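You operate a simulated robot arm through the tools that you are given. There is no shell and no other tool. Be economical: measure what you need, move in short steps, check, and stop when the job is done.

You run a simulated two-armed robot. Do the job below in one go: nothing can be reset, and whatever is moved stays where it is left.

## Task
Shut the brine line down and close barrel one.
Fine: close the lever with the yellow knob, try the lever with the blue knob dead, park the spout, lock; spill nothing.
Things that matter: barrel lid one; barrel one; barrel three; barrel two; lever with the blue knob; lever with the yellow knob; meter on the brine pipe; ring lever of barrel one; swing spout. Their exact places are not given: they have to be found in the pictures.

Only the result counts: the job must be done as asked and must still hold three seconds after the hand-in. Knocking over, shifting, dropping, spilling or breaking anything else fails it.

## Robot
Two 6-joint arms with two-finger grippers on one trunk, on a base that drives. Base frame: it is fixed to the floor where the robot stands at the start and does not move with it; the origin is under the middle of the robot, x ahead of it, y to its left, z up. Readings come in mm, degrees, newtons and seconds.
The left shoulder is at the start at [60, 143, 900], the right one opposite. With the tool pointing down near the work surface each hand reaches from about 300 to 720 mm from the robot's upright axis, wherever it stands, measured 20 degrees to its own side. Places, roughly: barrel one [600, 500, 400]; barrel three [1100, 2000, 400]; barrel two [800, 1200, 400]; lever with the blue knob [700, -100, 1000]; lever with the yellow knob [800, 0, 1000]; meter on the brine pipe [600, 100, 1100]; ring lever of barrel one [300, 500, 900]; swing spout [500, 300, 1100]. Payload 2.45 kg a hand.
Tool frame (each hand has its own): the origin (TCP) lies between the finger pads and is the grasp point; the fingertips stand 26 mm ahead of it; z points along the fingers, y is the line along which they close. The gripper opens to 96 mm. The gripper's body begins 69 mm behind the TCP.
Orientation is that of the tool frame in the base frame, as a unit quaternion [w, x, y, z]. With the fingers straight down and closing along the base's y, the tool's x points along the base's -x, its y along +y and its z along -z.

## Interface
- The arms move only by the tool move_arm. It takes "left_moves", "right_moves" or both (then of equal length, played together; a hand with none holds still); each is one flat list of numbers, 6 for each row, row after row: the shift along the tool's x, y, z in mm, then the turn, a rotation vector about the tool's x, y, z in degrees. In form: [x, y, z, wx, wy, wz, x, y, z, wx, wy, wz, ...]. A call has 1 to 12 rows; each row is the pose to reach, as a shift and turn from the pose commanded when the call began, along the tool's axes at that moment. "left_gripper" and "right_gripper" are, for a hand that has rows, the finger opening in mm, from 0 to 96, set as the call begins (left out, the last holds). A row lasts 0.2 s, in which the tool goes at most 50 mm and 8.6 degrees; a call with a longer step from one row to the next is refused whole, and so is a gripper value outside its range. Where a pose cannot be reached the arm comes as near as it can. A force on the tool above 90 N (or 10 N above the force at the start of the call, whichever is more), or a blocked arm, ends the call early, and 0.2 s more pass. Each finger halts on what it meets, pressing with about 40 N; the grip force reading is that of the motor and also rises with nothing between the fingers. The clock runs only during rows and for 0.2 s after the last one: add rows that repeat a pose to give the fingers time. It gives the time, the measured TCP pose, the force on the tool (base axes), the opening and the grip force at its end, in the units of the frame above (readings bear some noise), with the torque about the TCP (base axes, N m) and any sound that the robot's microphone picked up.
- Cameras (640 x 400 px; columns grow to the right, rows downward): "scene" is now at [133.7, 30.8, 1503.9]; the picture's right is [0.40, -0.92, -0.00], its down [-0.69, -0.30, -0.66] and it looks along [0.60, 0.26, -0.75] (base axes); focal length 253 px, centre (320, 200). "left" rides on the left gripper at [82, -3, -98] in its tool frame; the picture's right is [0.04, 1.00, 0.00], its down [-0.73, 0.03, -0.68] and it looks along [-0.68, 0.03, 0.73] (tool axes); focal length 256 px, centre (320, 200). "right" rides on the right gripper at [82, 3, -98] in its tool frame; the picture's right is [-0.04, 1.00, 0.00], its down [-0.73, -0.03, -0.68] and it looks along [-0.68, -0.03, 0.73] (tool axes); focal length 256 px, centre (320, 200).
- get_image(camera): a new picture of that camera. It takes no simulated time.
- slide_trunk(by): slides the trunk up (or, below 0, down) by that many mm; the arms and the scene camera ride with it, the base frame stays. It gives what a move gives, with no picture.
- roll_base(legs): drives the robot by 1 to 6 legs, each [ahead, turn to the left] in mm and degrees, along the robot's own axes; the way and the turn of a leg run together, so that a leg with both is an arc; at most 1500 mm and 180 degrees a leg. The arms and the cameras ride along, it lands a little off, and it stops where it bumps. It gives what a move gives.
- head_to(pan, tilt): turns the head with the scene camera to pan (to the left, within 86 degrees either way) and tilt (down, from -29 to 69), counted from straight ahead of the robot. It gives what a move gives.
- pixel_to_xyz(camera, pixels): for up to 12 pixels [column, row] of the newest picture of that camera ("zoom" is the newest enlarged one), the place [x, y, z] in the base frame of the surface seen there, good to about 3 mm. It takes no simulated time.
- close_up(camera, box): a new picture of the part [left, top, right, bottom] of that camera's present view, enlarged. It takes no simulated time.
- close_job(): hands the job in; it is judged then, once.

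Work in short steps. Measure before you move; look again where a grasp or a placing could have gone wrong, and mend it. You have 80 turns and 58 pictures in all, those below and enlarged ones among them. Open the grippers and draw the arms clear of the work before you hand the job in, unless the task says otherwise; then end with one line.

The tools are called by a JSON object that holds its "name" and its "arguments". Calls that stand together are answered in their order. move_arm: Moves the arms, as the interface text tells. Its arguments: {"type":"object","properties":{"left_moves":{"type":"array","items":{"type":"number"}},"left_gripper":{"type":"number"},"right_moves":{"type":"array","items":{"type":"number"}},"right_gripper":{"type":"number"}},"required":[]} The other tools are called the same way: slide_trunk (by) slides the trunk up or down; roll_base (legs) drives the base; head_to (pan, tilt) turns the head that bears the scene camera; get_image (camera) takes a picture; pixel_to_xyz (camera, pixels) gives the place of the surface under pixels of a picture; close_up (camera, box) takes an enlarged picture of a part of a camera's view; close_job () hands the job in.

At the start:

```text
time: 0.0
left_tool_pos: [383.0, 488.1, 998.6]
left_tool_rot: [0.002, -0.001, 1.0, 0.0]
left_ft_force: [0.2, -0.2, -0.5]
left_wrist_torque: [-0.02, -0.03, 0.0]
left_grip_width: 95.9
left_grasp_force: 0.1
right_tool_pos: [298.7, 57.6, 999.1]
right_tool_rot: [0.0, 0.0, 1.0, 0.0]
right_ft_force: [0.0, -0.4, -0.5]
right_wrist_torque: [-0.02, 0.02, 0.01]
right_grip_width: 96.0
right_grasp_force: 0.2
trunk travel left (down, up): [-525.0, 65.0]
robot x, y, heading: [1.6, 1.5, 0.0]
head pan, tilt: [23.5, 48.7]
```

scene: 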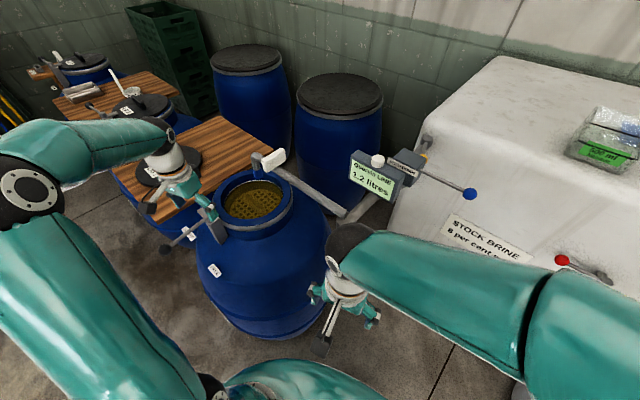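
right: 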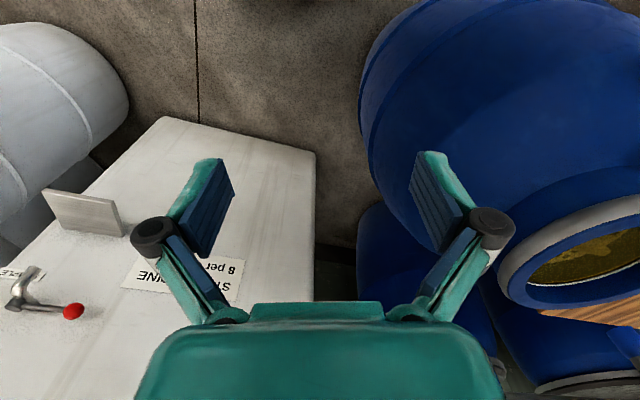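
left: 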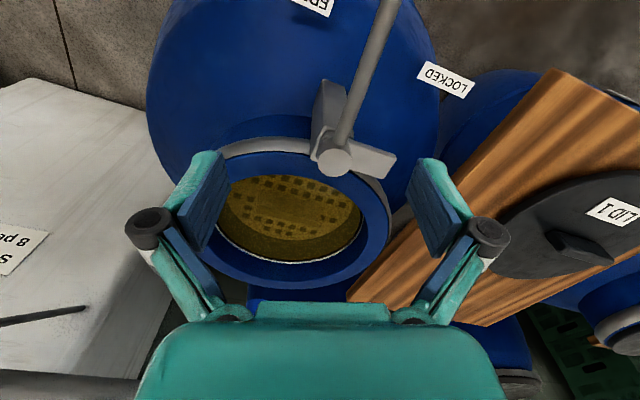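

The scene shows barrel one (around 255,200), the spout, the meter (370,175), a blue knob (470,194) and a red knob (562,260). I'll enlarge the valve area and the barrel area.

{"name": "close_up", "arguments": {"camera": "scene", "box": [240, 120, 500, 280]}}

{"name": "close_up", "arguments": {"camera": "scene", "box": [20, 40, 300, 290]}}

```text
2.46 times, centred on (370, 200) of scene
```

zoom: 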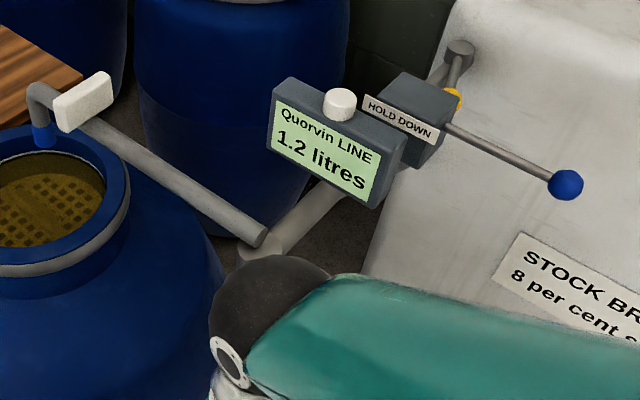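

```text
1.60 times, centred on (160, 165) of scene
```

zoom: 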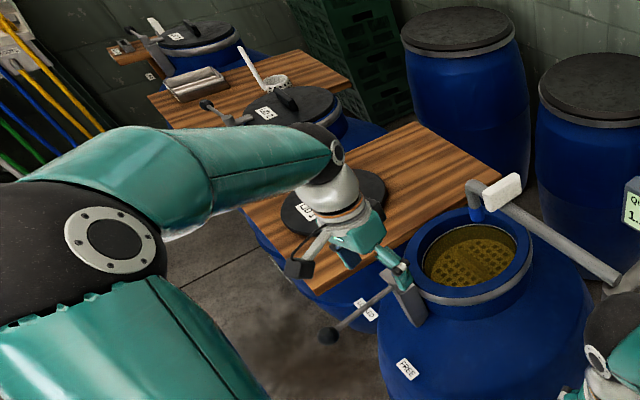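

The right arm hides part of the tank. I'll turn the head to look straight ahead at the yellow lever.

{"name": "head_to", "arguments": {"pan": -5, "tilt": 35}}

{"name": "get_image", "arguments": {"camera": "scene"}}

{"name": "close_up", "arguments": {"camera": "scene", "box": [140, 110, 340, 235]}}

```text
time: 0.9
left_tool_pos: [383.2, 487.9, 1000.7]
left_tool_rot: [0.001, 0.0, 1.0, 0.001]
left_ft_force: [-0.4, 0.2, -0.2]
left_wrist_torque: [0.01, 0.06, -0.01]
left_grip_width: 95.9
left_grasp_force: 0.0
right_tool_pos: [298.5, 57.7, 999.1]
right_tool_rot: [0.0, 0.0, 1.0, 0.0]
right_ft_force: [0.7, 0.2, 0.1]
right_wrist_torque: [-0.01, -0.01, 0.05]
right_grip_width: 96.1
right_grasp_force: 0.0
trunk travel left (down, up): [-525.0, 65.0]
robot x, y, heading: [0.2, -1.0, -0.2]
head pan, tilt: [-5.0, 35.0]
```

```text
52 pictures are left
```

scene: 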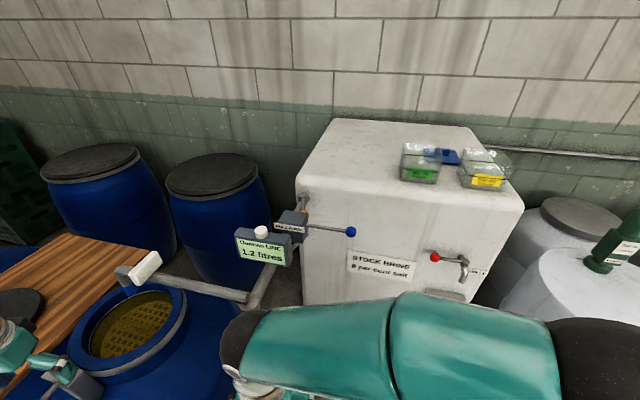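

```text
3.20 times, centred on (240, 172) of scene
```

zoom: 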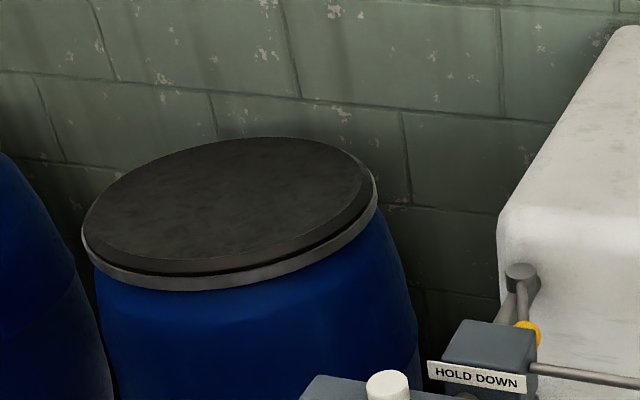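

The yellow knob sits just behind the HOLD DOWN box (zoom 528,332). I'll zoom tighter and measure.

{"name": "close_up", "arguments": {"camera": "scene", "box": [225, 180, 365, 320]}}

{"name": "pixel_to_xyz", "arguments": {"camera": "scene", "pixels": [[351, 231], [261, 232], [260, 250], [292, 220], [145, 267], [246, 297], [160, 275], [305, 211], [302, 197], [324, 229], [130, 282], [302, 285]]}}

```text
2.86 times, centred on (295, 250) of scene
```

zoom: 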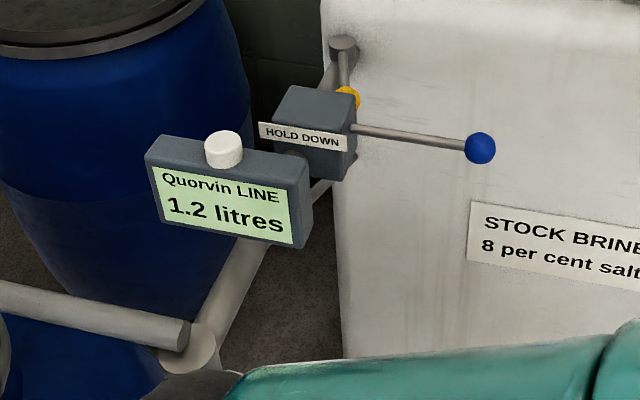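

```text
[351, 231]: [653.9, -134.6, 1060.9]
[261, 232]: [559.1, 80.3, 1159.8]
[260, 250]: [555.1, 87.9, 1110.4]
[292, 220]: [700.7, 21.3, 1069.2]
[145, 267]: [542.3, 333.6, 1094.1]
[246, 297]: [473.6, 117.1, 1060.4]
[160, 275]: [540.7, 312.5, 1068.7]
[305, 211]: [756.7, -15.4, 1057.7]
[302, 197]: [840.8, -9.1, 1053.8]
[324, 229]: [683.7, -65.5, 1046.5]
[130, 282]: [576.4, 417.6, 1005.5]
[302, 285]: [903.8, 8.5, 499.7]
```

I'll raise the right hand for a wrist-camera view of the yellow and blue levers from above.

{"name": "move_arm", "arguments": {"right_moves": [0, -30, -35, 0, 0, 0, 0, -60, -70, 0, 0, 0, 0, -90, -105, 0, 0, 0, -15, -120, -140, 0, 0, 0, -30, -150, -175, 0, 0, 0, -45, -180, -200, 0, 0, 0, -60, -200, -230, 0, 0, 0, -80, -200, -250, 0, 0, 0]}}

{"name": "get_image", "arguments": {"camera": "right"}}

{"name": "get_image", "arguments": {"camera": "scene"}}

```text
time: 2.7
left_tool_pos: [384.0, 487.9, 998.0]
left_tool_rot: [0.0, 0.001, 1.0, 0.0]
left_ft_force: [-0.1, -0.4, -0.2]
left_wrist_torque: [-0.02, 0.02, 0.01]
left_grip_width: 95.9
left_grasp_force: 0.0
right_tool_pos: [378.7, -140.7, 1250.0]
right_tool_rot: [0.0, 0.0, 1.0, 0.0]
right_ft_force: [0.5, -0.2, -0.2]
right_wrist_torque: [-0.03, 0.03, -0.05]
right_grip_width: 96.0
right_grasp_force: 0.1
trunk travel left (down, up): [-525.0, 65.0]
robot x, y, heading: [-2.0, -0.4, 0.0]
head pan, tilt: [-5.0, 35.0]
```

```text
49 pictures are left
```

right: 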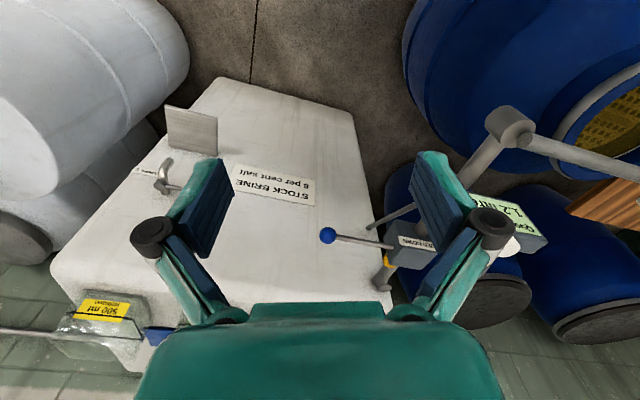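

```text
48 pictures are left
```

scene: 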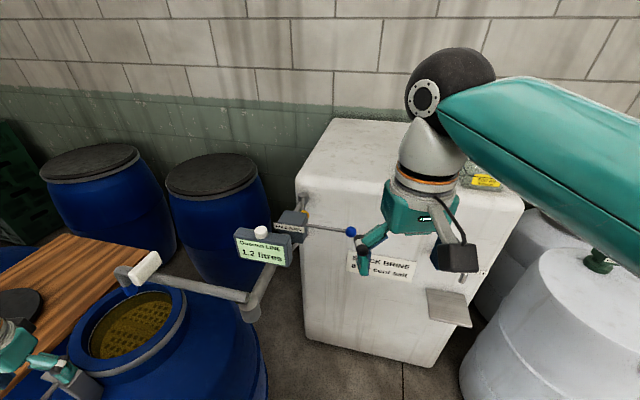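

I'll enlarge the valve region of the right wrist view (columns 300–560, rows 80–330).

{"name": "close_up", "arguments": {"camera": "right", "box": [310, 170, 470, 300]}}

{"name": "pixel_to_xyz", "arguments": {"camera": "right", "pixels": [[328, 235], [365, 242], [388, 262], [384, 287], [372, 225], [400, 210], [400, 258], [510, 125], [480, 160], [395, 240], [190, 130], [165, 175]]}}

```text
3.08 times, centred on (390, 235) of right
```

zoom: 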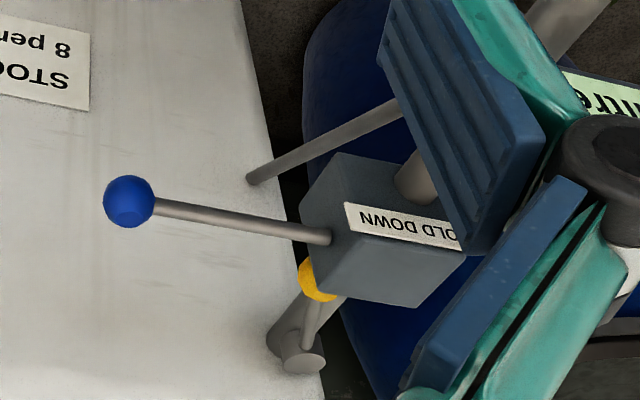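

```text
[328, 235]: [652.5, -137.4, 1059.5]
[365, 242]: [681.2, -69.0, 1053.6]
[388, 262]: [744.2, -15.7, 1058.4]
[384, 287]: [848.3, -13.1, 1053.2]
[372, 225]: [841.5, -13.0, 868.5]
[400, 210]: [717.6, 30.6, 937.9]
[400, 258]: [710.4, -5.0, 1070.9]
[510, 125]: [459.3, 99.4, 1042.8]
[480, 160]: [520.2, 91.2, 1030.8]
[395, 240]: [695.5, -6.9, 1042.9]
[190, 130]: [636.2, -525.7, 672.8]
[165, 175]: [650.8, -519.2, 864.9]
```

I'll measure finer points of the lever in the enlarged picture.

{"name": "pixel_to_xyz", "arguments": {"camera": "zoom", "pixels": [[302, 360], [288, 335], [313, 325], [305, 340], [318, 285], [306, 268], [325, 295], [310, 205], [395, 300], [340, 290], [285, 345], [440, 270]]}}

{"name": "close_up", "arguments": {"camera": "right", "box": [360, 240, 420, 300]}}

```text
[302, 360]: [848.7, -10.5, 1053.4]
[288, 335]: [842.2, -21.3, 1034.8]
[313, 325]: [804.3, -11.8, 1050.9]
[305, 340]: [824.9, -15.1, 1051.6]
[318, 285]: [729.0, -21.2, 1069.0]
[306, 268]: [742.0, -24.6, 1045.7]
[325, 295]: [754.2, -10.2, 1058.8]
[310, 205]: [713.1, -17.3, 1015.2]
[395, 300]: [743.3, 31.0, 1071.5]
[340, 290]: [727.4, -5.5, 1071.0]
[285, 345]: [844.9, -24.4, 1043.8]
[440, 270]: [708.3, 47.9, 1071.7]
```

```text
6.67 times, centred on (390, 270) of right
```

zoom: 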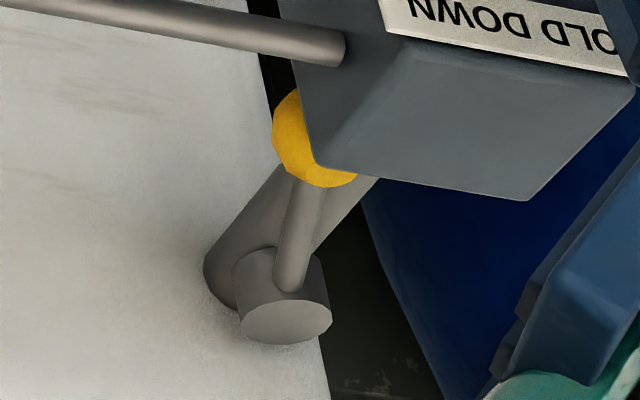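

The yellow lever's arm lies roughly along the pipe (hub about 848,-10; knob about 750,-10), tucked behind the box, so closing means swinging the knob toward -y. It is too far from here, so I lift the left hand high first, then drive forward and slightly right.

{"name": "move_arm", "arguments": {"left_moves": [0, 0, -45, 0, 0, 0, 0, 0, -90, 0, 0, 0, 10, -20, -130, 0, 0, 0, 25, -45, -165, 0, 0, 0, 40, -70, -200, 0, 0, 0, 55, -95, -235, 0, 0, 0, 70, -120, -265, 0, 0, 0, 80, -140, -300, 0, 0, 0]}}

{"name": "get_image", "arguments": {"camera": "left"}}

```text
time: 4.5
left_tool_pos: [301.0, 346.4, 1296.2]
left_tool_rot: [0.002, 0.0, 1.0, 0.0]
left_ft_force: [-1.2, -0.5, -0.1]
left_wrist_torque: [0.0, 0.03, 0.02]
left_grip_width: 96.0
left_grasp_force: 0.1
left hand out of reach, approached as far as the arm can: row 8
right_tool_pos: [378.4, -142.7, 1248.8]
right_tool_rot: [0.001, 0.001, 1.0, 0.0]
right_ft_force: [-0.3, -0.1, 0.4]
right_wrist_torque: [-0.03, -0.02, 0.02]
right_grip_width: 95.9
right_grasp_force: 0.0
trunk travel left (down, up): [-525.0, 65.0]
robot x, y, heading: [0.5, -2.3, 0.2]
head pan, tilt: [-5.0, 35.0]
```

```text
45 pictures are left
```

left: 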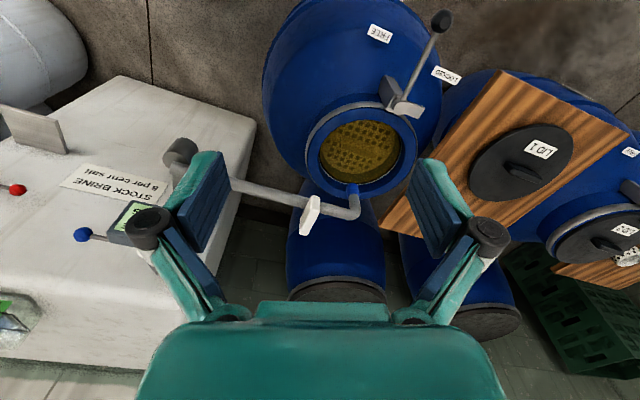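

This view shows everything; I'll measure the barrel mouth, ring lever, labels, spout and lid one.

{"name": "pixel_to_xyz", "arguments": {"camera": "left", "pixels": [[360, 116], [358, 185], [310, 140], [412, 140], [442, 20], [402, 108], [381, 34], [446, 74], [310, 212], [353, 195], [523, 172], [180, 150]]}}

{"name": "pixel_to_xyz", "arguments": {"camera": "left", "pixels": [[540, 150], [500, 195], [520, 128], [475, 175], [573, 150], [390, 90], [412, 112], [360, 150], [300, 30], [265, 100], [240, 187], [355, 212]]}}

{"name": "close_up", "arguments": {"camera": "left", "box": [260, 0, 480, 220]}}

```text
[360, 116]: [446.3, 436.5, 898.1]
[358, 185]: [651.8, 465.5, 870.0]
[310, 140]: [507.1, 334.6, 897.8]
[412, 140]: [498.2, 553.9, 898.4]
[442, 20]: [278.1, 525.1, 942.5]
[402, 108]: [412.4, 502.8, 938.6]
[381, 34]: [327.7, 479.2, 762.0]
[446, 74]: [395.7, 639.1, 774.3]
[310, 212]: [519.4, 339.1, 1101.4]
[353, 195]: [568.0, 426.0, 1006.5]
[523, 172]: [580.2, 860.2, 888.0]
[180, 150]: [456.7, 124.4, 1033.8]
```

```text
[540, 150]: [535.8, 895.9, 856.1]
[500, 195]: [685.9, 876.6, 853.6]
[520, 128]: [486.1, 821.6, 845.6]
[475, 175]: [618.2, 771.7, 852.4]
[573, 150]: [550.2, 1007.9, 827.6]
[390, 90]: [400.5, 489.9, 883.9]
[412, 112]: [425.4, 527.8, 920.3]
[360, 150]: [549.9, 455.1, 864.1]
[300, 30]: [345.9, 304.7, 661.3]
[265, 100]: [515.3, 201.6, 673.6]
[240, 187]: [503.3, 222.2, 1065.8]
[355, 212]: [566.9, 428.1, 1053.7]
```

```text
1.82 times, centred on (370, 110) of left
```

zoom: 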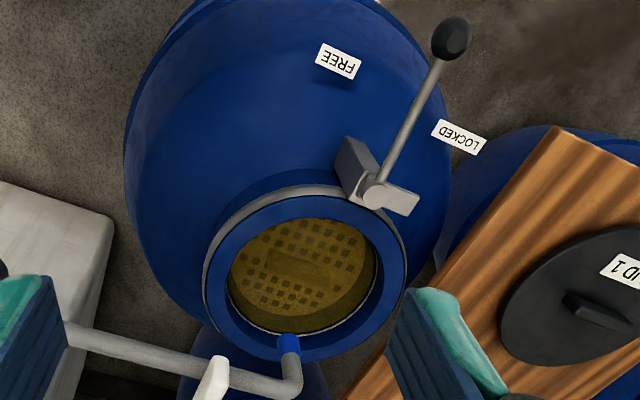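

Mouth centre is about (540,445), rim z 898; ring-lever pivot (412,503), knob (278,525); LID 1 is about (585,875). I'll draw the left hand in a little, then drive forward and right.

{"name": "move_arm", "arguments": {"left_moves": [30, 0, 10, 0, 0, 0, 60, 0, 20, 0, 0, 0, 90, 0, 30, 0, 0, 0]}}

{"name": "roll_base", "arguments": {"legs": [[80, -40], [40, 0], [80, 40]]}}

{"name": "get_image", "arguments": {"camera": "right"}}

{"name": "get_image", "arguments": {"camera": "scene"}}

```text
time: 5.3
left_tool_pos: [210.5, 346.5, 1264.2]
left_tool_rot: [0.002, 0.0, 1.0, 0.0]
left_ft_force: [-0.1, 0.2, 0.4]
left_wrist_torque: [0.01, -0.05, -0.01]
left_grip_width: 96.1
left_grasp_force: 0.1
right_tool_pos: [376.2, -142.6, 1250.5]
right_tool_rot: [0.001, 0.0, 1.0, 0.0]
right_ft_force: [-0.3, 0.3, 0.6]
right_wrist_torque: [0.0, -0.02, 0.03]
right_grip_width: 96.0
right_grasp_force: 0.0
trunk travel left (down, up): [-525.0, 65.0]
robot x, y, heading: [-0.6, 0.3, -0.1]
head pan, tilt: [-5.0, 35.0]
```

```text
time: 10.4
left_tool_pos: [390.7, 268.1, 1266.2]
left_tool_rot: [0.001, 0.0, 1.0, 0.0]
left_ft_force: [0.5, -0.7, -0.7]
left_wrist_torque: [-0.03, 0.02, 0.0]
left_grip_width: 96.1
left_grasp_force: 0.1
right_tool_pos: [555.8, -220.7, 1249.3]
right_tool_rot: [0.0, 0.0, 1.0, 0.0]
right_ft_force: [0.7, 0.7, 0.8]
right_wrist_torque: [-0.02, 0.02, 0.01]
right_grip_width: 96.0
right_grasp_force: 0.1
trunk travel left (down, up): [-525.0, 65.0]
robot x, y, heading: [178.7, -90.3, 0.3]
head pan, tilt: [-5.0, 35.0]
```

```text
43 pictures are left
```

right: 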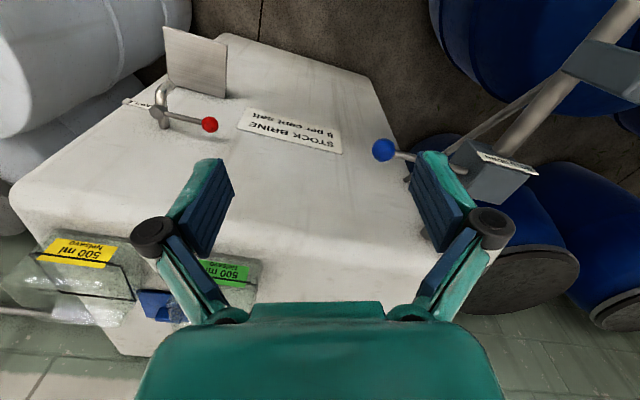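

```text
42 pictures are left
```

scene: 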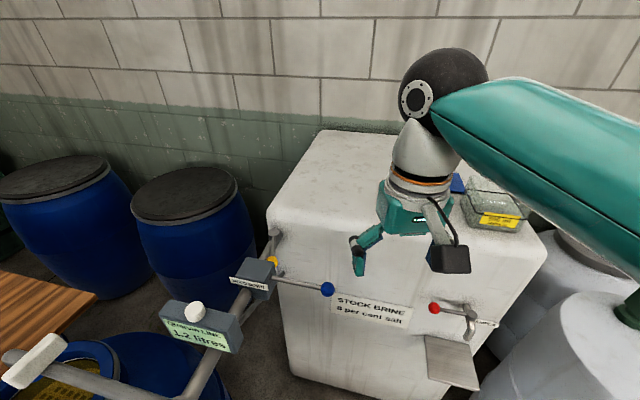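

Better angle: the yellow knob is at scene (272,258). I'll enlarge and measure it.

{"name": "close_up", "arguments": {"camera": "scene", "box": [225, 210, 345, 310]}}

{"name": "pixel_to_xyz", "arguments": {"camera": "zoom", "pixels": [[262, 125], [258, 190], [252, 165], [265, 240], [255, 270], [230, 250], [150, 300], [545, 420], [300, 350], [420, 385], [290, 100], [190, 270]]}}

```text
4.00 times, centred on (285, 260) of scene
```

zoom: 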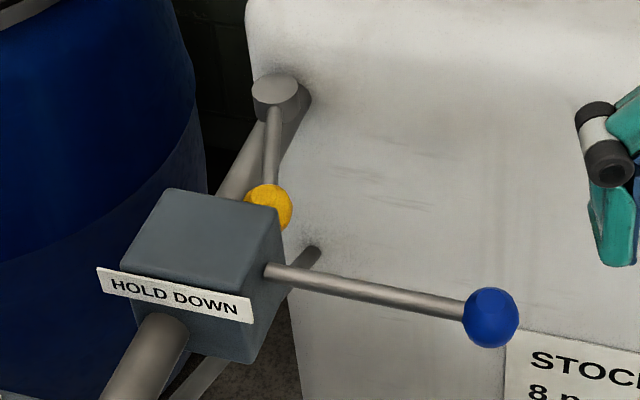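

```text
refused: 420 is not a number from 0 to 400
```

{"name": "pixel_to_xyz", "arguments": {"camera": "zoom", "pixels": [[275, 90], [270, 125], [271, 150], [273, 180], [275, 205], [262, 195], [285, 205], [235, 180], [250, 210], [490, 315], [330, 282], [420, 150]]}}

```text
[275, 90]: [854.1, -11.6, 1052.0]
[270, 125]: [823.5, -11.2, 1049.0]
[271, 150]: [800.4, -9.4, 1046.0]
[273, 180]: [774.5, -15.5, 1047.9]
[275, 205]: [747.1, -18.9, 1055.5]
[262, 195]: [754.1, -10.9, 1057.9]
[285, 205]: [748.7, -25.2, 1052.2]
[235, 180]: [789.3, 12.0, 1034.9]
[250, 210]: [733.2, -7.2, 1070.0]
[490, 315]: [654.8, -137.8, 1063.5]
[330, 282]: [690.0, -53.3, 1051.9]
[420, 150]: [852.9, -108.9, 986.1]
```

The lever rod runs from the hub (853,-11) to the knob (752,-15) at z about 1044, above the pipe (top about z 1035). I'll close the right gripper and bring it above the gap on the rod's +y side at (796,24).

{"name": "move_arm", "arguments": {"right_moves": [-30, 31, 0, 0, 0, 0, -60, 61, 0, 0, 0, 0, -90, 92, 0, 0, 0, 0, -120, 122, 0, 0, 0, 0, -150, 153, 0, 0, 0, 0, -180, 184, 0, 0, 0, 0, -210, 214, 0, 0, 0, 0, -240, 245, 0, 0, 0, 0, -240, 245, 45, 0, 0, 0, -240, 245, 90, 0, 0, 0, -240, 245, 110, 0, 0, 0, -240, 245, 110, 0, 0, 0], "right_gripper": 0}}

{"name": "close_up", "arguments": {"camera": "scene", "box": [205, 180, 345, 310]}}

```text
time: 13.0
left_tool_pos: [391.0, 267.8, 1266.3]
left_tool_rot: [0.001, 0.001, 1.0, 0.0]
left_ft_force: [1.3, 0.6, -1.5]
left_wrist_torque: [-0.01, 0.02, 0.0]
left_grip_width: 96.1
left_grasp_force: 0.1
right_tool_pos: [724.9, -22.1, 1125.2]
right_tool_rot: [0.004, 0.009, 1.0, 0.006]
right_ft_force: [0.7, 0.9, 0.2]
right_wrist_torque: [-0.06, 0.07, 0.0]
right_grip_width: 0.0
right_grasp_force: 28.5
right hand out of reach, approached as far as the arm can: row 4, 5, 6, 7, 8, 9, 10, 11, 12
trunk travel left (down, up): [-525.0, 65.0]
robot x, y, heading: [179.4, -87.5, 0.2]
head pan, tilt: [-5.0, 35.0]
```

```text
3.08 times, centred on (275, 245) of scene
```

zoom: 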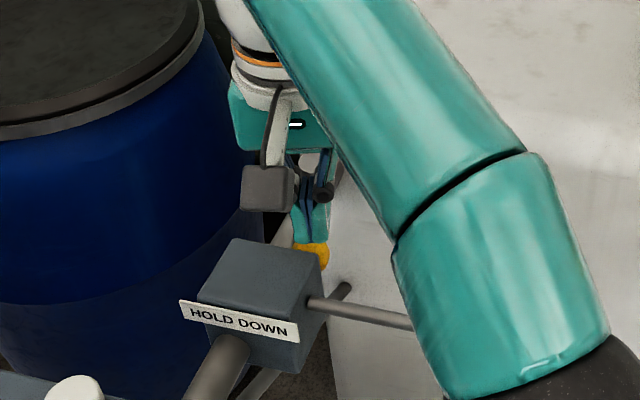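

The arm fell about 75 mm short (it stopped at 725,-22). I'll back the hand off, raise the trunk and drive 75 mm ahead.

{"name": "move_arm", "arguments": {"right_moves": [20, -12, -30, 0, 0, 0, 50, -30, -50, 0, 0, 0, 80, -50, -60, 0, 0, 0, 110, -68, -61, 0, 0, 0, 136, -84, -61, 0, 0, 0]}}

{"name": "slide_trunk", "arguments": {"by": 64}}

{"name": "roll_base", "arguments": {"legs": [[75, 0]]}}

{"name": "get_image", "arguments": {"camera": "scene"}}

```text
time: 14.2
left_tool_pos: [389.8, 267.6, 1265.4]
left_tool_rot: [0.001, 0.0, 1.0, 0.0]
left_ft_force: [-0.5, -0.4, 0.3]
left_wrist_torque: [0.03, 0.0, -0.01]
left_grip_width: 96.0
left_grasp_force: 0.0
right_tool_pos: [583.6, -96.3, 1180.3]
right_tool_rot: [0.001, -0.001, 1.0, 0.001]
right_ft_force: [-0.6, -0.2, 0.3]
right_wrist_torque: [0.04, 0.01, -0.02]
right_grip_width: 0.0
right_grasp_force: 28.9
trunk travel left (down, up): [-525.0, 65.0]
robot x, y, heading: [177.9, -84.7, 0.1]
head pan, tilt: [-5.0, 35.0]
```

```text
time: 15.2
left_tool_pos: [389.1, 269.6, 1329.5]
left_tool_rot: [0.001, 0.0, 1.0, 0.0]
left_ft_force: [0.1, 0.8, 0.1]
left_wrist_torque: [-0.02, 0.01, 0.04]
left_grip_width: 96.0
left_grasp_force: 0.1
right_tool_pos: [585.7, -95.7, 1241.6]
right_tool_rot: [0.0, -0.001, 1.0, -0.001]
right_ft_force: [0.7, -0.1, 0.4]
right_wrist_torque: [0.02, -0.01, -0.03]
right_grip_width: 0.0
right_grasp_force: 28.8
trunk travel left (down, up): [-589.0, 1.0]
robot x, y, heading: [177.2, -86.7, 0.1]
head pan, tilt: [-5.0, 35.0]
```

```text
time: 16.3
left_tool_pos: [467.7, 268.4, 1329.0]
left_tool_rot: [-0.001, 0.0, 1.0, -0.001]
left_ft_force: [0.1, 0.1, 0.7]
left_wrist_torque: [0.03, 0.05, 0.01]
left_grip_width: 96.2
left_grasp_force: 0.1
right_tool_pos: [663.0, -96.0, 1242.4]
right_tool_rot: [-0.001, 0.0, 1.0, 0.001]
right_ft_force: [0.3, 0.5, 0.1]
right_wrist_torque: [0.02, 0.08, 0.01]
right_grip_width: 0.0
right_grasp_force: 28.5
trunk travel left (down, up): [-589.0, 1.0]
robot x, y, heading: [254.6, -84.4, 0.2]
head pan, tilt: [-5.0, 35.0]
```

```text
39 pictures are left
```

scene: 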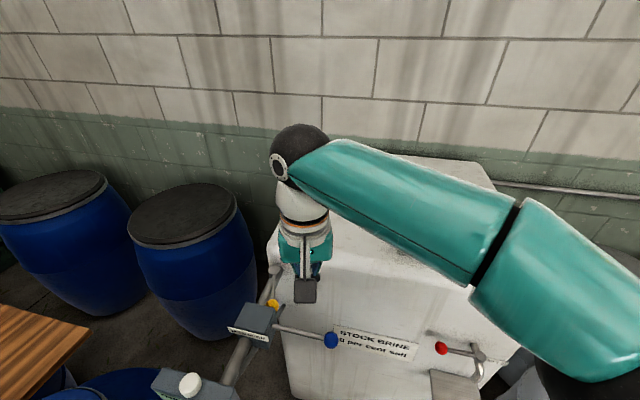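

Now I move the closed fingers to above (797,24), stopping at z about 1110 to check.

{"name": "move_arm", "arguments": {"right_moves": [-34, 30, 10, 0, 0, 0, -67, 60, 20, 0, 0, 0, -101, 90, 40, 0, 0, 0, -134, 120, 60, 0, 0, 0, -134, 120, 100, 0, 0, 0, -134, 120, 132, 0, 0, 0, -134, 120, 132, 0, 0, 0]}}

{"name": "close_up", "arguments": {"camera": "scene", "box": [205, 220, 345, 350]}}

```text
time: 17.9
left_tool_pos: [466.4, 268.1, 1326.6]
left_tool_rot: [0.001, 0.0, 1.0, 0.0]
left_ft_force: [-0.1, 0.4, 0.0]
left_wrist_torque: [-0.02, 0.02, -0.01]
left_grip_width: 96.0
left_grasp_force: 0.1
right_tool_pos: [801.8, 14.3, 1104.8]
right_tool_rot: [-0.005, 0.011, 1.0, -0.001]
right_ft_force: [0.0, -0.2, 0.8]
right_wrist_torque: [0.01, 0.01, 0.01]
right_grip_width: 0.0
right_grasp_force: 28.7
right hand out of reach, approached as far as the arm can: row 4
trunk travel left (down, up): [-589.0, 1.0]
robot x, y, heading: [252.4, -89.7, 0.3]
head pan, tilt: [-5.0, 35.0]
```

```text
3.08 times, centred on (275, 285) of scene
```

zoom: 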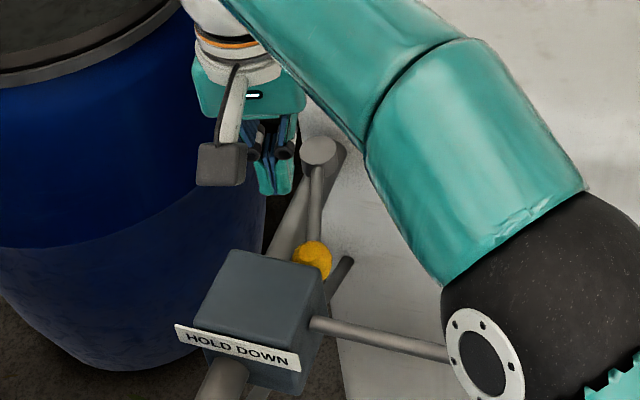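

I'll check the elbow's height over the blue lever before lowering.

{"name": "pixel_to_xyz", "arguments": {"camera": "zoom", "pixels": [[480, 365], [400, 200], [450, 280], [275, 190], [318, 150], [317, 200], [312, 255]]}}

{"name": "get_image", "arguments": {"camera": "left"}}

```text
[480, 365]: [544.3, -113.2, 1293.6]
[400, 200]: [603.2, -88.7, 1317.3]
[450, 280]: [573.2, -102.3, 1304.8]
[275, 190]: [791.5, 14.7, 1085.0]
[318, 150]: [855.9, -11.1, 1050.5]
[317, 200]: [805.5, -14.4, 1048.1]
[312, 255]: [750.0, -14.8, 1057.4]
```

```text
37 pictures are left
```

left: 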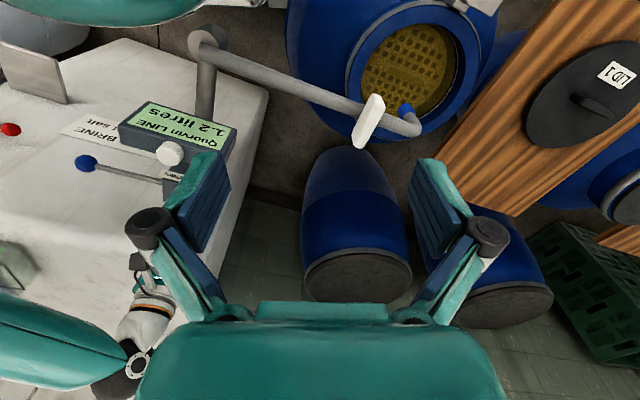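

The elbow is well clear (z about 1290). I lower the fingertips to just above the pipe, beside the rod.

{"name": "move_arm", "arguments": {"right_moves": [0, 3, 20, 0, 0, 0, 2, 3, 38, 0, 0, 0, 2, 3, 38, 0, 0, 0]}}

{"name": "close_up", "arguments": {"camera": "scene", "box": [205, 220, 345, 350]}}

```text
time: 18.7
left_tool_pos: [466.4, 269.3, 1331.2]
left_tool_rot: [0.001, 0.0, 1.0, -0.001]
left_ft_force: [-0.1, 0.4, -0.1]
left_wrist_torque: [-0.04, 0.01, -0.01]
left_grip_width: 95.9
left_grasp_force: 0.1
right_tool_pos: [795.8, 24.1, 1074.9]
right_tool_rot: [0.0, 0.004, 1.0, 0.001]
right_ft_force: [-0.5, -0.2, 0.4]
right_wrist_torque: [0.01, 0.01, 0.02]
right_grip_width: 0.2
right_grasp_force: 28.0
trunk travel left (down, up): [-589.0, 1.0]
robot x, y, heading: [250.5, -86.5, 0.3]
head pan, tilt: [-5.0, 35.0]
```

```text
3.08 times, centred on (275, 285) of scene
```

zoom: 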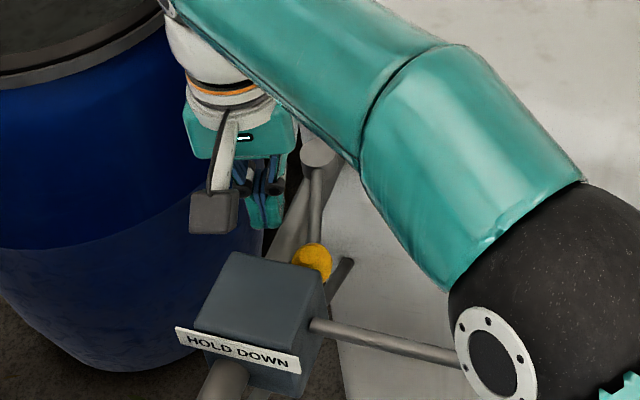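

Fingers are on the +y side of the rod, free. I lower 10 mm and sweep the rod along its arc, to about 235° first.

{"name": "move_arm", "arguments": {"right_moves": [0, 0, 10, 0, 0, 0, 1, -12, 10, 0, 0, 0, 1, -19, 10, 0, 0, 0, 3, -28, 10, 0, 0, 0, 4, -42, 10, 0, 0, 0, 2, -50, 10, 0, 0, 0, 0, -57, 10, 0, 0, 0, -4, -64, 10, 0, 0, 0, -7, -71, 10, 0, 0, 0]}}

{"name": "close_up", "arguments": {"camera": "scene", "box": [205, 220, 345, 350]}}

```text
time: 20.7
left_tool_pos: [466.3, 267.2, 1329.6]
left_tool_rot: [0.001, 0.0, 1.0, 0.0]
left_ft_force: [0.2, -0.7, 0.6]
left_wrist_torque: [0.02, -0.02, 0.03]
left_grip_width: 96.0
left_grasp_force: 0.1
right_tool_pos: [800.4, -44.5, 1064.5]
right_tool_rot: [0.0, 0.001, 1.0, 0.0]
right_ft_force: [-0.9, 0.2, 0.9]
right_wrist_torque: [0.04, 0.01, -0.02]
right_grip_width: 0.1
right_grasp_force: 28.4
trunk travel left (down, up): [-589.0, 1.0]
robot x, y, heading: [254.0, -87.1, 0.1]
head pan, tilt: [-5.0, 35.0]
```

```text
3.08 times, centred on (275, 285) of scene
```

zoom: 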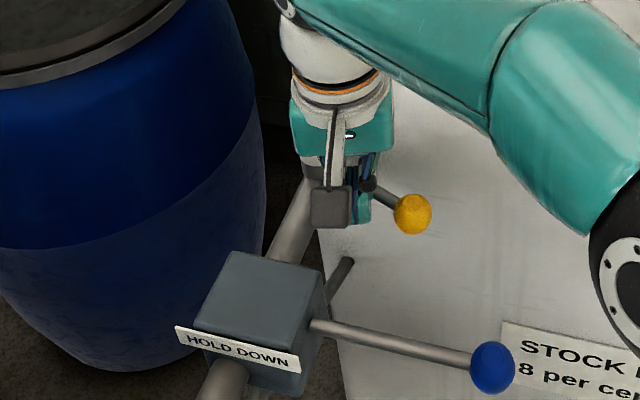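

It turns freely. I continue the sweep toward the end stop.

{"name": "move_arm", "arguments": {"right_moves": [-6, -7, 0, 0, 0, 0, -11, -12, 0, 0, 0, 0, -15, -15, 0, 0, 0, 0, -19, -17, 0, 0, 0, 0, -22, -19, 0, 0, 0, 0, -25, -20, 0, 0, 0, 0]}}

{"name": "close_up", "arguments": {"camera": "scene", "box": [205, 220, 345, 350]}}

{"name": "pixel_to_xyz", "arguments": {"camera": "zoom", "pixels": [[430, 200], [440, 205], [425, 190], [410, 195], [435, 215]]}}

```text
time: 22.1
left_tool_pos: [457.2, 272.7, 1330.2]
left_tool_rot: [0.005, -0.001, 1.0, -0.001]
left_ft_force: [0.1, 1.1, 0.5]
left_wrist_torque: [0.0, 0.0, 0.0]
left_grip_width: 96.0
left_grasp_force: 0.1
right_tool_pos: [808.2, -53.6, 1064.8]
right_tool_rot: [-0.011, -0.003, 1.0, 0.003]
right_ft_force: [-59.0, 29.7, -10.8]
right_wrist_torque: [0.79, 1.37, -0.33]
right_grip_width: 0.4
right_grasp_force: 28.5
trunk travel left (down, up): [-589.0, 1.0]
robot x, y, heading: [255.5, -87.5, 0.3]
head pan, tilt: [-5.0, 35.0]
```

```text
3.08 times, centred on (275, 285) of scene
```

zoom: 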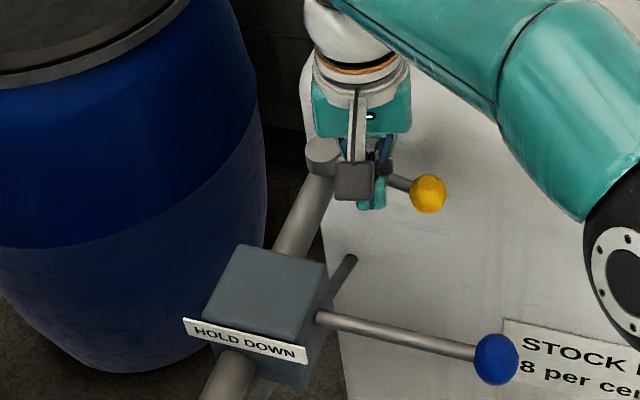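

```text
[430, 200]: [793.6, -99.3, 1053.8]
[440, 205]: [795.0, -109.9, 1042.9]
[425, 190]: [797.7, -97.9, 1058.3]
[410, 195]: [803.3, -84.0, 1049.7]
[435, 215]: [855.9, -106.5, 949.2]
```

The lever met a firm stop: the reaction is purely normal (66 N) with the knob at about (805,-99), roughly across the pipe. I back off, rise and look at it from there.

{"name": "move_arm", "arguments": {"right_moves": [15, 10, 0, 0, 0, 0, 40, 25, 0, 0, 0, 0, 40, 25, -45, 0, 0, 0, 40, 15, -90, 0, 0, 0, 60, -10, -130, 0, 0, 0, 95, -35, -150, 0, 0, 0, 130, -60, -160, 0, 0, 0]}}

{"name": "close_up", "arguments": {"camera": "scene", "box": [165, 220, 365, 400]}}

{"name": "pixel_to_xyz", "arguments": {"camera": "zoom", "pixels": [[480, 275], [400, 270], [340, 260], [270, 230]]}}

```text
refused: row 5 steps farther than a row can; nothing moved
```

```text
2.22 times, centred on (265, 310) of scene
```

zoom: 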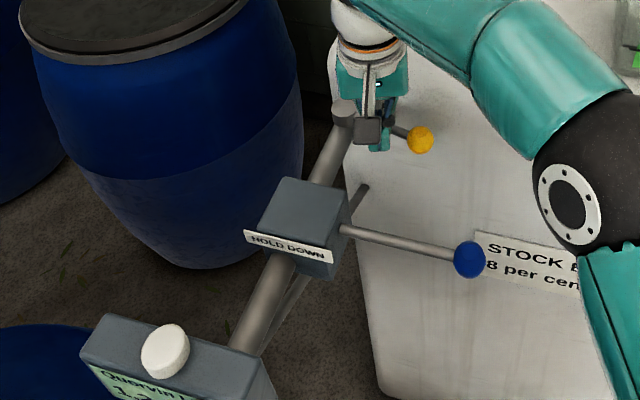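

```text
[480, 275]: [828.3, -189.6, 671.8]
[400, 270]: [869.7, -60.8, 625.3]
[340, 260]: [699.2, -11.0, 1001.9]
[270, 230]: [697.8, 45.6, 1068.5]
```

Row step was too long, nothing moved. Since the arm still presses, I push slightly further to be sure it is at the stop, then back off in shorter steps.

{"name": "move_arm", "arguments": {"right_moves": [-6, -3, 0, 0, 0, 0, -6, -3, 0, 0, 0, 0]}}

{"name": "move_arm", "arguments": {"right_moves": [21, 13, 0, 0, 0, 0, 46, 28, 0, 0, 0, 0, 46, 28, -40, 0, 0, 0, 46, 28, -80, 0, 0, 0, 60, 8, -110, 0, 0, 0, 80, -10, -140, 0, 0, 0, 110, -30, -160, 0, 0, 0, 140, -50, -165, 0, 0, 0, 160, -50, -165, 0, 0, 0]}}

{"name": "close_up", "arguments": {"camera": "scene", "box": [165, 220, 365, 400]}}

{"name": "pixel_to_xyz", "arguments": {"camera": "zoom", "pixels": [[343, 110], [420, 140], [395, 130], [380, 124], [472, 260], [360, 232], [410, 136]]}}

```text
time: 22.7
left_tool_pos: [455.1, 273.8, 1330.2]
left_tool_rot: [0.006, -0.002, 1.0, -0.002]
left_ft_force: [-0.2, -0.3, 0.3]
left_wrist_torque: [-0.02, -0.03, -0.01]
left_grip_width: 95.9
left_grasp_force: 0.1
right_tool_pos: [809.7, -53.0, 1066.6]
right_tool_rot: [-0.015, -0.007, 1.0, 0.004]
right_ft_force: [-72.4, 33.7, -12.3]
right_wrist_torque: [0.92, 1.69, -0.4]
right_grip_width: 0.1
right_grasp_force: 28.9
trunk travel left (down, up): [-589.0, 1.0]
robot x, y, heading: [249.9, -88.2, -0.1]
head pan, tilt: [-5.0, 35.0]
```

```text
time: 24.7
left_tool_pos: [465.4, 268.7, 1330.2]
left_tool_rot: [0.001, 0.0, 1.0, 0.0]
left_ft_force: [-0.5, 0.4, 1.0]
left_wrist_torque: [-0.01, 0.0, -0.01]
left_grip_width: 96.2
left_grasp_force: 0.0
right_tool_pos: [669.6, -116.3, 1229.4]
right_tool_rot: [0.0, 0.0, 1.0, 0.0]
right_ft_force: [0.4, -0.8, -0.6]
right_wrist_torque: [-0.03, -0.02, 0.03]
right_grip_width: 0.0
right_grasp_force: 28.5
trunk travel left (down, up): [-589.0, 1.0]
robot x, y, heading: [249.8, -85.7, 0.1]
head pan, tilt: [-5.0, 35.0]
```

```text
2.22 times, centred on (265, 310) of scene
```

zoom: 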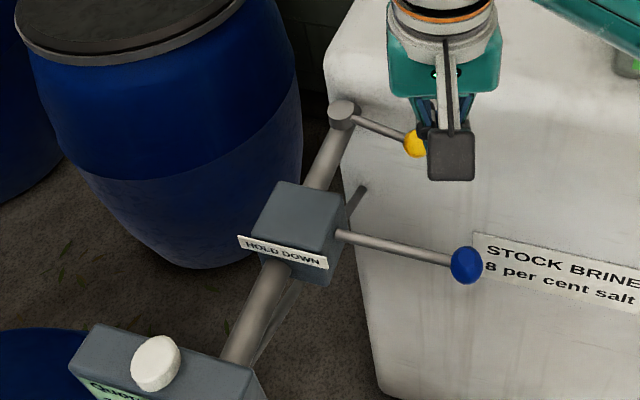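

```text
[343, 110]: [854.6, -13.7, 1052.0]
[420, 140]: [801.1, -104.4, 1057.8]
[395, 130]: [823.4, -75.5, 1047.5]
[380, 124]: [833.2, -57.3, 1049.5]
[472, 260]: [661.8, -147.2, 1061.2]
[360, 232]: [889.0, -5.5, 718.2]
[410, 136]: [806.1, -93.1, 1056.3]
```

The yellow lever stays closed, near-perpendicular to the pipe. Next the blue knob, centre about (660,-140), top about z 1063: I bring the closed fingertips just above it.

{"name": "move_arm", "arguments": {"right_moves": [3, -7, 40, 0, 0, 0, 6, -15, 80, 0, 0, 0, 10, -24, 120, 0, 0, 0, 10, -24, 130, 0, 0, 0, 10, -24, 130, 0, 0, 0]}}

{"name": "get_image", "arguments": {"camera": "scene"}}

{"name": "close_up", "arguments": {"camera": "left", "box": [40, 80, 260, 220]}}

```text
time: 25.9
left_tool_pos: [464.6, 266.9, 1329.7]
left_tool_rot: [0.001, 0.0, 1.0, 0.001]
left_ft_force: [-0.4, 0.4, -0.2]
left_wrist_torque: [-0.03, 0.02, 0.01]
left_grip_width: 96.0
left_grasp_force: 0.0
right_tool_pos: [662.3, -140.6, 1100.3]
right_tool_rot: [0.0, 0.0, 1.0, 0.0]
right_ft_force: [-0.3, -0.2, 0.1]
right_wrist_torque: [-0.03, -0.01, -0.01]
right_grip_width: 0.0
right_grasp_force: 27.8
trunk travel left (down, up): [-589.0, 1.0]
robot x, y, heading: [255.3, -83.5, 0.0]
head pan, tilt: [-5.0, 35.0]
```

```text
31 pictures are left
```

scene: 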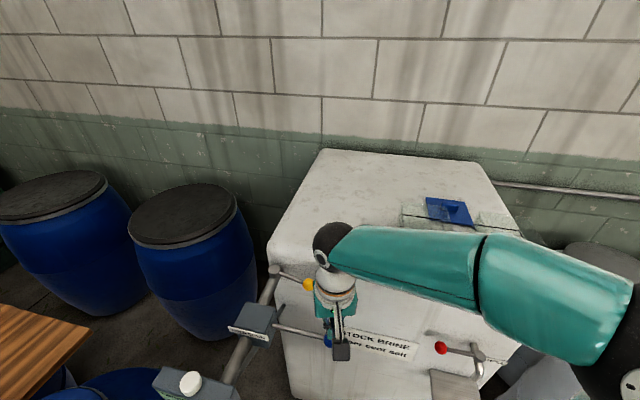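

```text
2.86 times, centred on (150, 150) of left
```

zoom: 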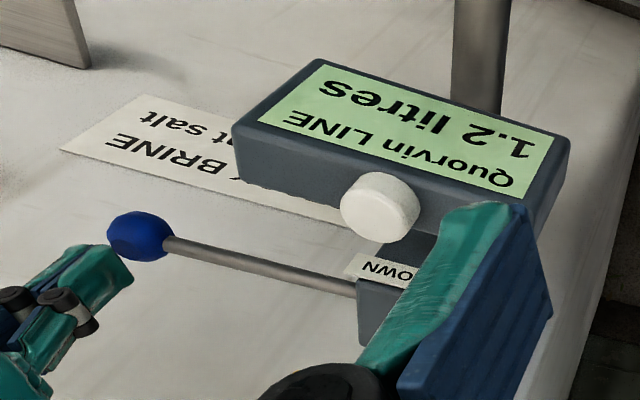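

The left camera reads the meter (1.2 litres) and sees the knob. I press the blue knob down about 45 mm and hold it.

{"name": "move_arm", "arguments": {"right_moves": [0, 0, 12, 0, 0, 0, 0, 0, 22, 0, 0, 0, 0, 0, 32, 0, 0, 0, 0, 0, 42, 0, 0, 0, 0, 2, 52, 0, 0, 0, 0, 3, 58, 0, 0, 0, 0, 3, 58, 0, 0, 0, 0, 3, 58, 0, 0, 0, 0, 3, 58, 0, 0, 0, 0, 3, 58, 0, 0, 0]}}

{"name": "close_up", "arguments": {"camera": "left", "box": [40, 80, 260, 220]}}

```text
time: 28.1
left_tool_pos: [466.0, 269.4, 1331.0]
left_tool_rot: [0.001, 0.0, 1.0, 0.001]
left_ft_force: [0.1, 0.4, 0.8]
left_wrist_torque: [-0.02, 0.05, 0.02]
left_grip_width: 96.2
left_grasp_force: 0.0
right_tool_pos: [660.2, -138.8, 1042.0]
right_tool_rot: [0.0, 0.0, 1.0, 0.001]
right_ft_force: [1.8, 0.1, 4.8]
right_wrist_torque: [0.03, -0.06, -0.02]
right_grip_width: 0.1
right_grasp_force: 28.5
trunk travel left (down, up): [-589.0, 1.0]
robot x, y, heading: [251.6, -84.7, -0.0]
head pan, tilt: [-5.0, 35.0]
```

```text
2.86 times, centred on (150, 150) of left
```

zoom: 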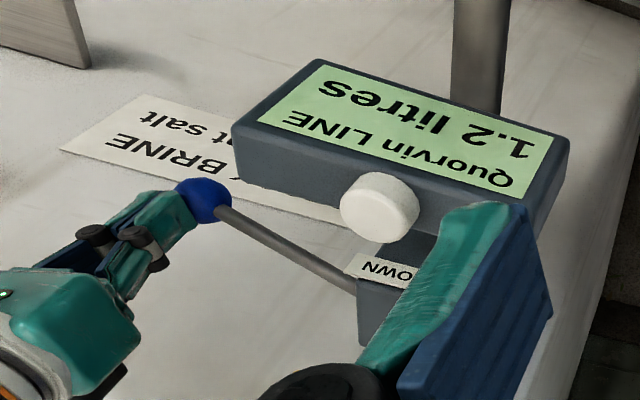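

The lever is about 45 mm down against a light spring, meter still 1.2. I press further to find its end and hold about 2 s.

{"name": "move_arm", "arguments": {"right_moves": [0, 3, 10, 0, 0, 0, 0, 5, 20, 0, 0, 0, 0, 7, 28, 0, 0, 0, 0, 7, 28, 0, 0, 0, 0, 7, 28, 0, 0, 0, 0, 7, 28, 0, 0, 0, 0, 7, 28, 0, 0, 0, 0, 7, 28, 0, 0, 0, 0, 7, 28, 0, 0, 0, 0, 7, 28, 0, 0, 0, 0, 7, 28, 0, 0, 0]}}

{"name": "get_image", "arguments": {"camera": "left"}}

```text
time: 29.0
left_tool_pos: [460.7, 267.8, 1331.3]
left_tool_rot: [0.003, 0.0, 1.0, 0.001]
left_ft_force: [-0.3, -0.4, 0.1]
left_wrist_torque: [-0.01, 0.01, -0.03]
left_grip_width: 96.1
left_grasp_force: 0.0
right_tool_pos: [661.4, -131.7, 1025.7]
right_tool_rot: [0.013, 0.003, 1.0, 0.004]
right_ft_force: [-18.0, -16.7, 49.7]
right_wrist_torque: [-0.08, 0.14, 0.01]
right_grip_width: 0.0
right_grasp_force: 28.4
trunk travel left (down, up): [-589.0, 1.0]
robot x, y, heading: [252.5, -85.1, -0.3]
head pan, tilt: [-5.0, 35.0]
stopped in row 4 (right hand): the force on the tool passed its limit at 92 N (the readings are from after the stop); the commanded pose is now the measured one
```

```text
28 pictures are left
```

left: 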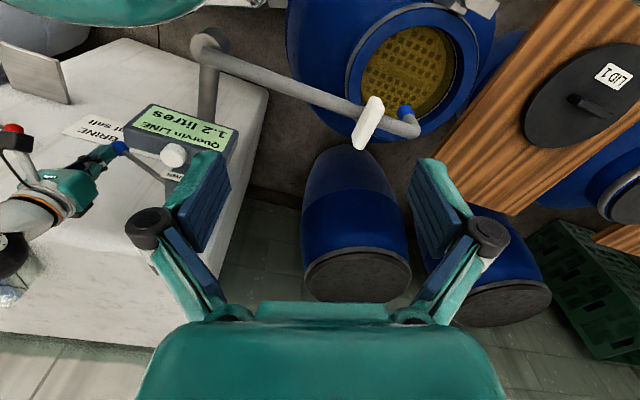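

It hit the end of travel and the meter still reads 1.2. I ease off slightly, hold about 1.6 s more, then look again before releasing.

{"name": "move_arm", "arguments": {"right_moves": [0, 0, -3, 0, 0, 0, 0, 0, -3, 0, 0, 0, 0, 0, -3, 0, 0, 0, 0, 0, -3, 0, 0, 0, 0, 0, -3, 0, 0, 0, 0, 0, -3, 0, 0, 0, 0, 0, -3, 0, 0, 0, 0, 0, -3, 0, 0, 0]}}

{"name": "close_up", "arguments": {"camera": "left", "box": [100, 10, 460, 220]}}

```text
time: 30.8
left_tool_pos: [461.9, 268.2, 1331.5]
left_tool_rot: [0.003, 0.001, 1.0, 0.001]
left_ft_force: [0.6, -0.8, 0.9]
left_wrist_torque: [-0.01, 0.04, 0.02]
left_grip_width: 96.2
left_grasp_force: 0.1
right_tool_pos: [661.7, -131.7, 1025.9]
right_tool_rot: [0.013, 0.003, 1.0, 0.005]
right_ft_force: [-9.0, -7.8, 40.2]
right_wrist_torque: [0.1, 0.02, 0.02]
right_grip_width: 0.2
right_grasp_force: 29.1
trunk travel left (down, up): [-589.0, 1.0]
robot x, y, heading: [256.6, -86.5, -0.1]
head pan, tilt: [-5.0, 35.0]
```

```text
1.78 times, centred on (280, 115) of left
```

zoom: 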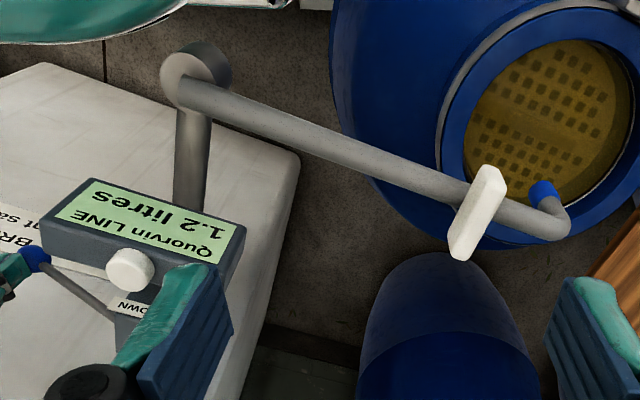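

Blue lever fully down, meter steady at 1.2 and no flow: it is dead. I release it upward and pull the right hand away high.

{"name": "move_arm", "arguments": {"right_moves": [0, 0, -15, 0, 0, 0, 0, -4, -30, 0, 0, 0, 0, -6, -50, 0, 0, 0, 0, -6, -80, 0, 0, 0, 0, -6, -120, 0, 0, 0, 20, -20, -160, 0, 0, 0, 50, -45, -190, 0, 0, 0, 80, -70, -210, 0, 0, 0, 110, -80, -220, 0, 0, 0, 150, -80, -220, 0, 0, 0]}}

{"name": "roll_base", "arguments": {"legs": [[-75, 0], [-80, -40], [-40, 0], [-80, 40]]}}

{"name": "head_to", "arguments": {"pan": 10, "tilt": 40}}

{"name": "get_image", "arguments": {"camera": "scene"}}

```text
time: 33.0
left_tool_pos: [464.2, 269.1, 1331.0]
left_tool_rot: [0.002, 0.0, 1.0, 0.0]
left_ft_force: [-0.4, -0.7, 0.3]
left_wrist_torque: [0.0, 0.0, 0.01]
left_grip_width: 96.0
left_grasp_force: 0.0
right_tool_pos: [509.4, -212.5, 1240.7]
right_tool_rot: [0.011, 0.002, 1.0, 0.003]
right_ft_force: [0.4, 0.2, -0.1]
right_wrist_torque: [0.01, 0.0, 0.01]
right_grip_width: 0.0
right_grasp_force: 28.6
trunk travel left (down, up): [-589.0, 1.0]
robot x, y, heading: [251.0, -83.8, 0.1]
head pan, tilt: [-5.0, 35.0]
```

```text
time: 38.8
left_tool_pos: [210.9, 348.4, 1330.6]
left_tool_rot: [0.001, -0.002, 1.0, 0.001]
left_ft_force: [-0.4, 0.1, -0.8]
left_wrist_torque: [-0.01, 0.07, -0.01]
left_grip_width: 96.1
left_grasp_force: 0.0
right_tool_pos: [256.8, -131.2, 1240.5]
right_tool_rot: [0.01, 0.0, 1.0, 0.004]
right_ft_force: [-0.5, -0.6, -0.7]
right_wrist_torque: [-0.01, -0.02, 0.0]
right_grip_width: 0.0
right_grasp_force: 28.3
trunk travel left (down, up): [-589.0, 1.0]
robot x, y, heading: [1.5, -13.5, -0.2]
head pan, tilt: [-5.0, 35.0]
```

```text
time: 39.5
left_tool_pos: [209.6, 348.1, 1330.5]
left_tool_rot: [0.0, -0.002, 1.0, 0.0]
left_ft_force: [-0.4, 0.0, -0.8]
left_wrist_torque: [-0.02, 0.0, 0.0]
left_grip_width: 96.3
left_grasp_force: 0.1
right_tool_pos: [256.4, -131.2, 1240.7]
right_tool_rot: [0.01, 0.001, 1.0, 0.003]
right_ft_force: [0.2, -0.6, -0.1]
right_wrist_torque: [0.02, -0.03, 0.02]
right_grip_width: 0.0
right_grasp_force: 28.3
trunk travel left (down, up): [-589.0, 1.0]
robot x, y, heading: [-1.2, -14.5, 0.2]
head pan, tilt: [10.0, 40.0]
```

```text
26 pictures are left
```

scene: 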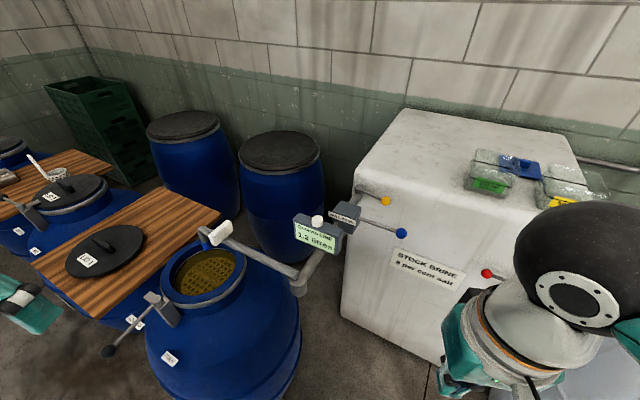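

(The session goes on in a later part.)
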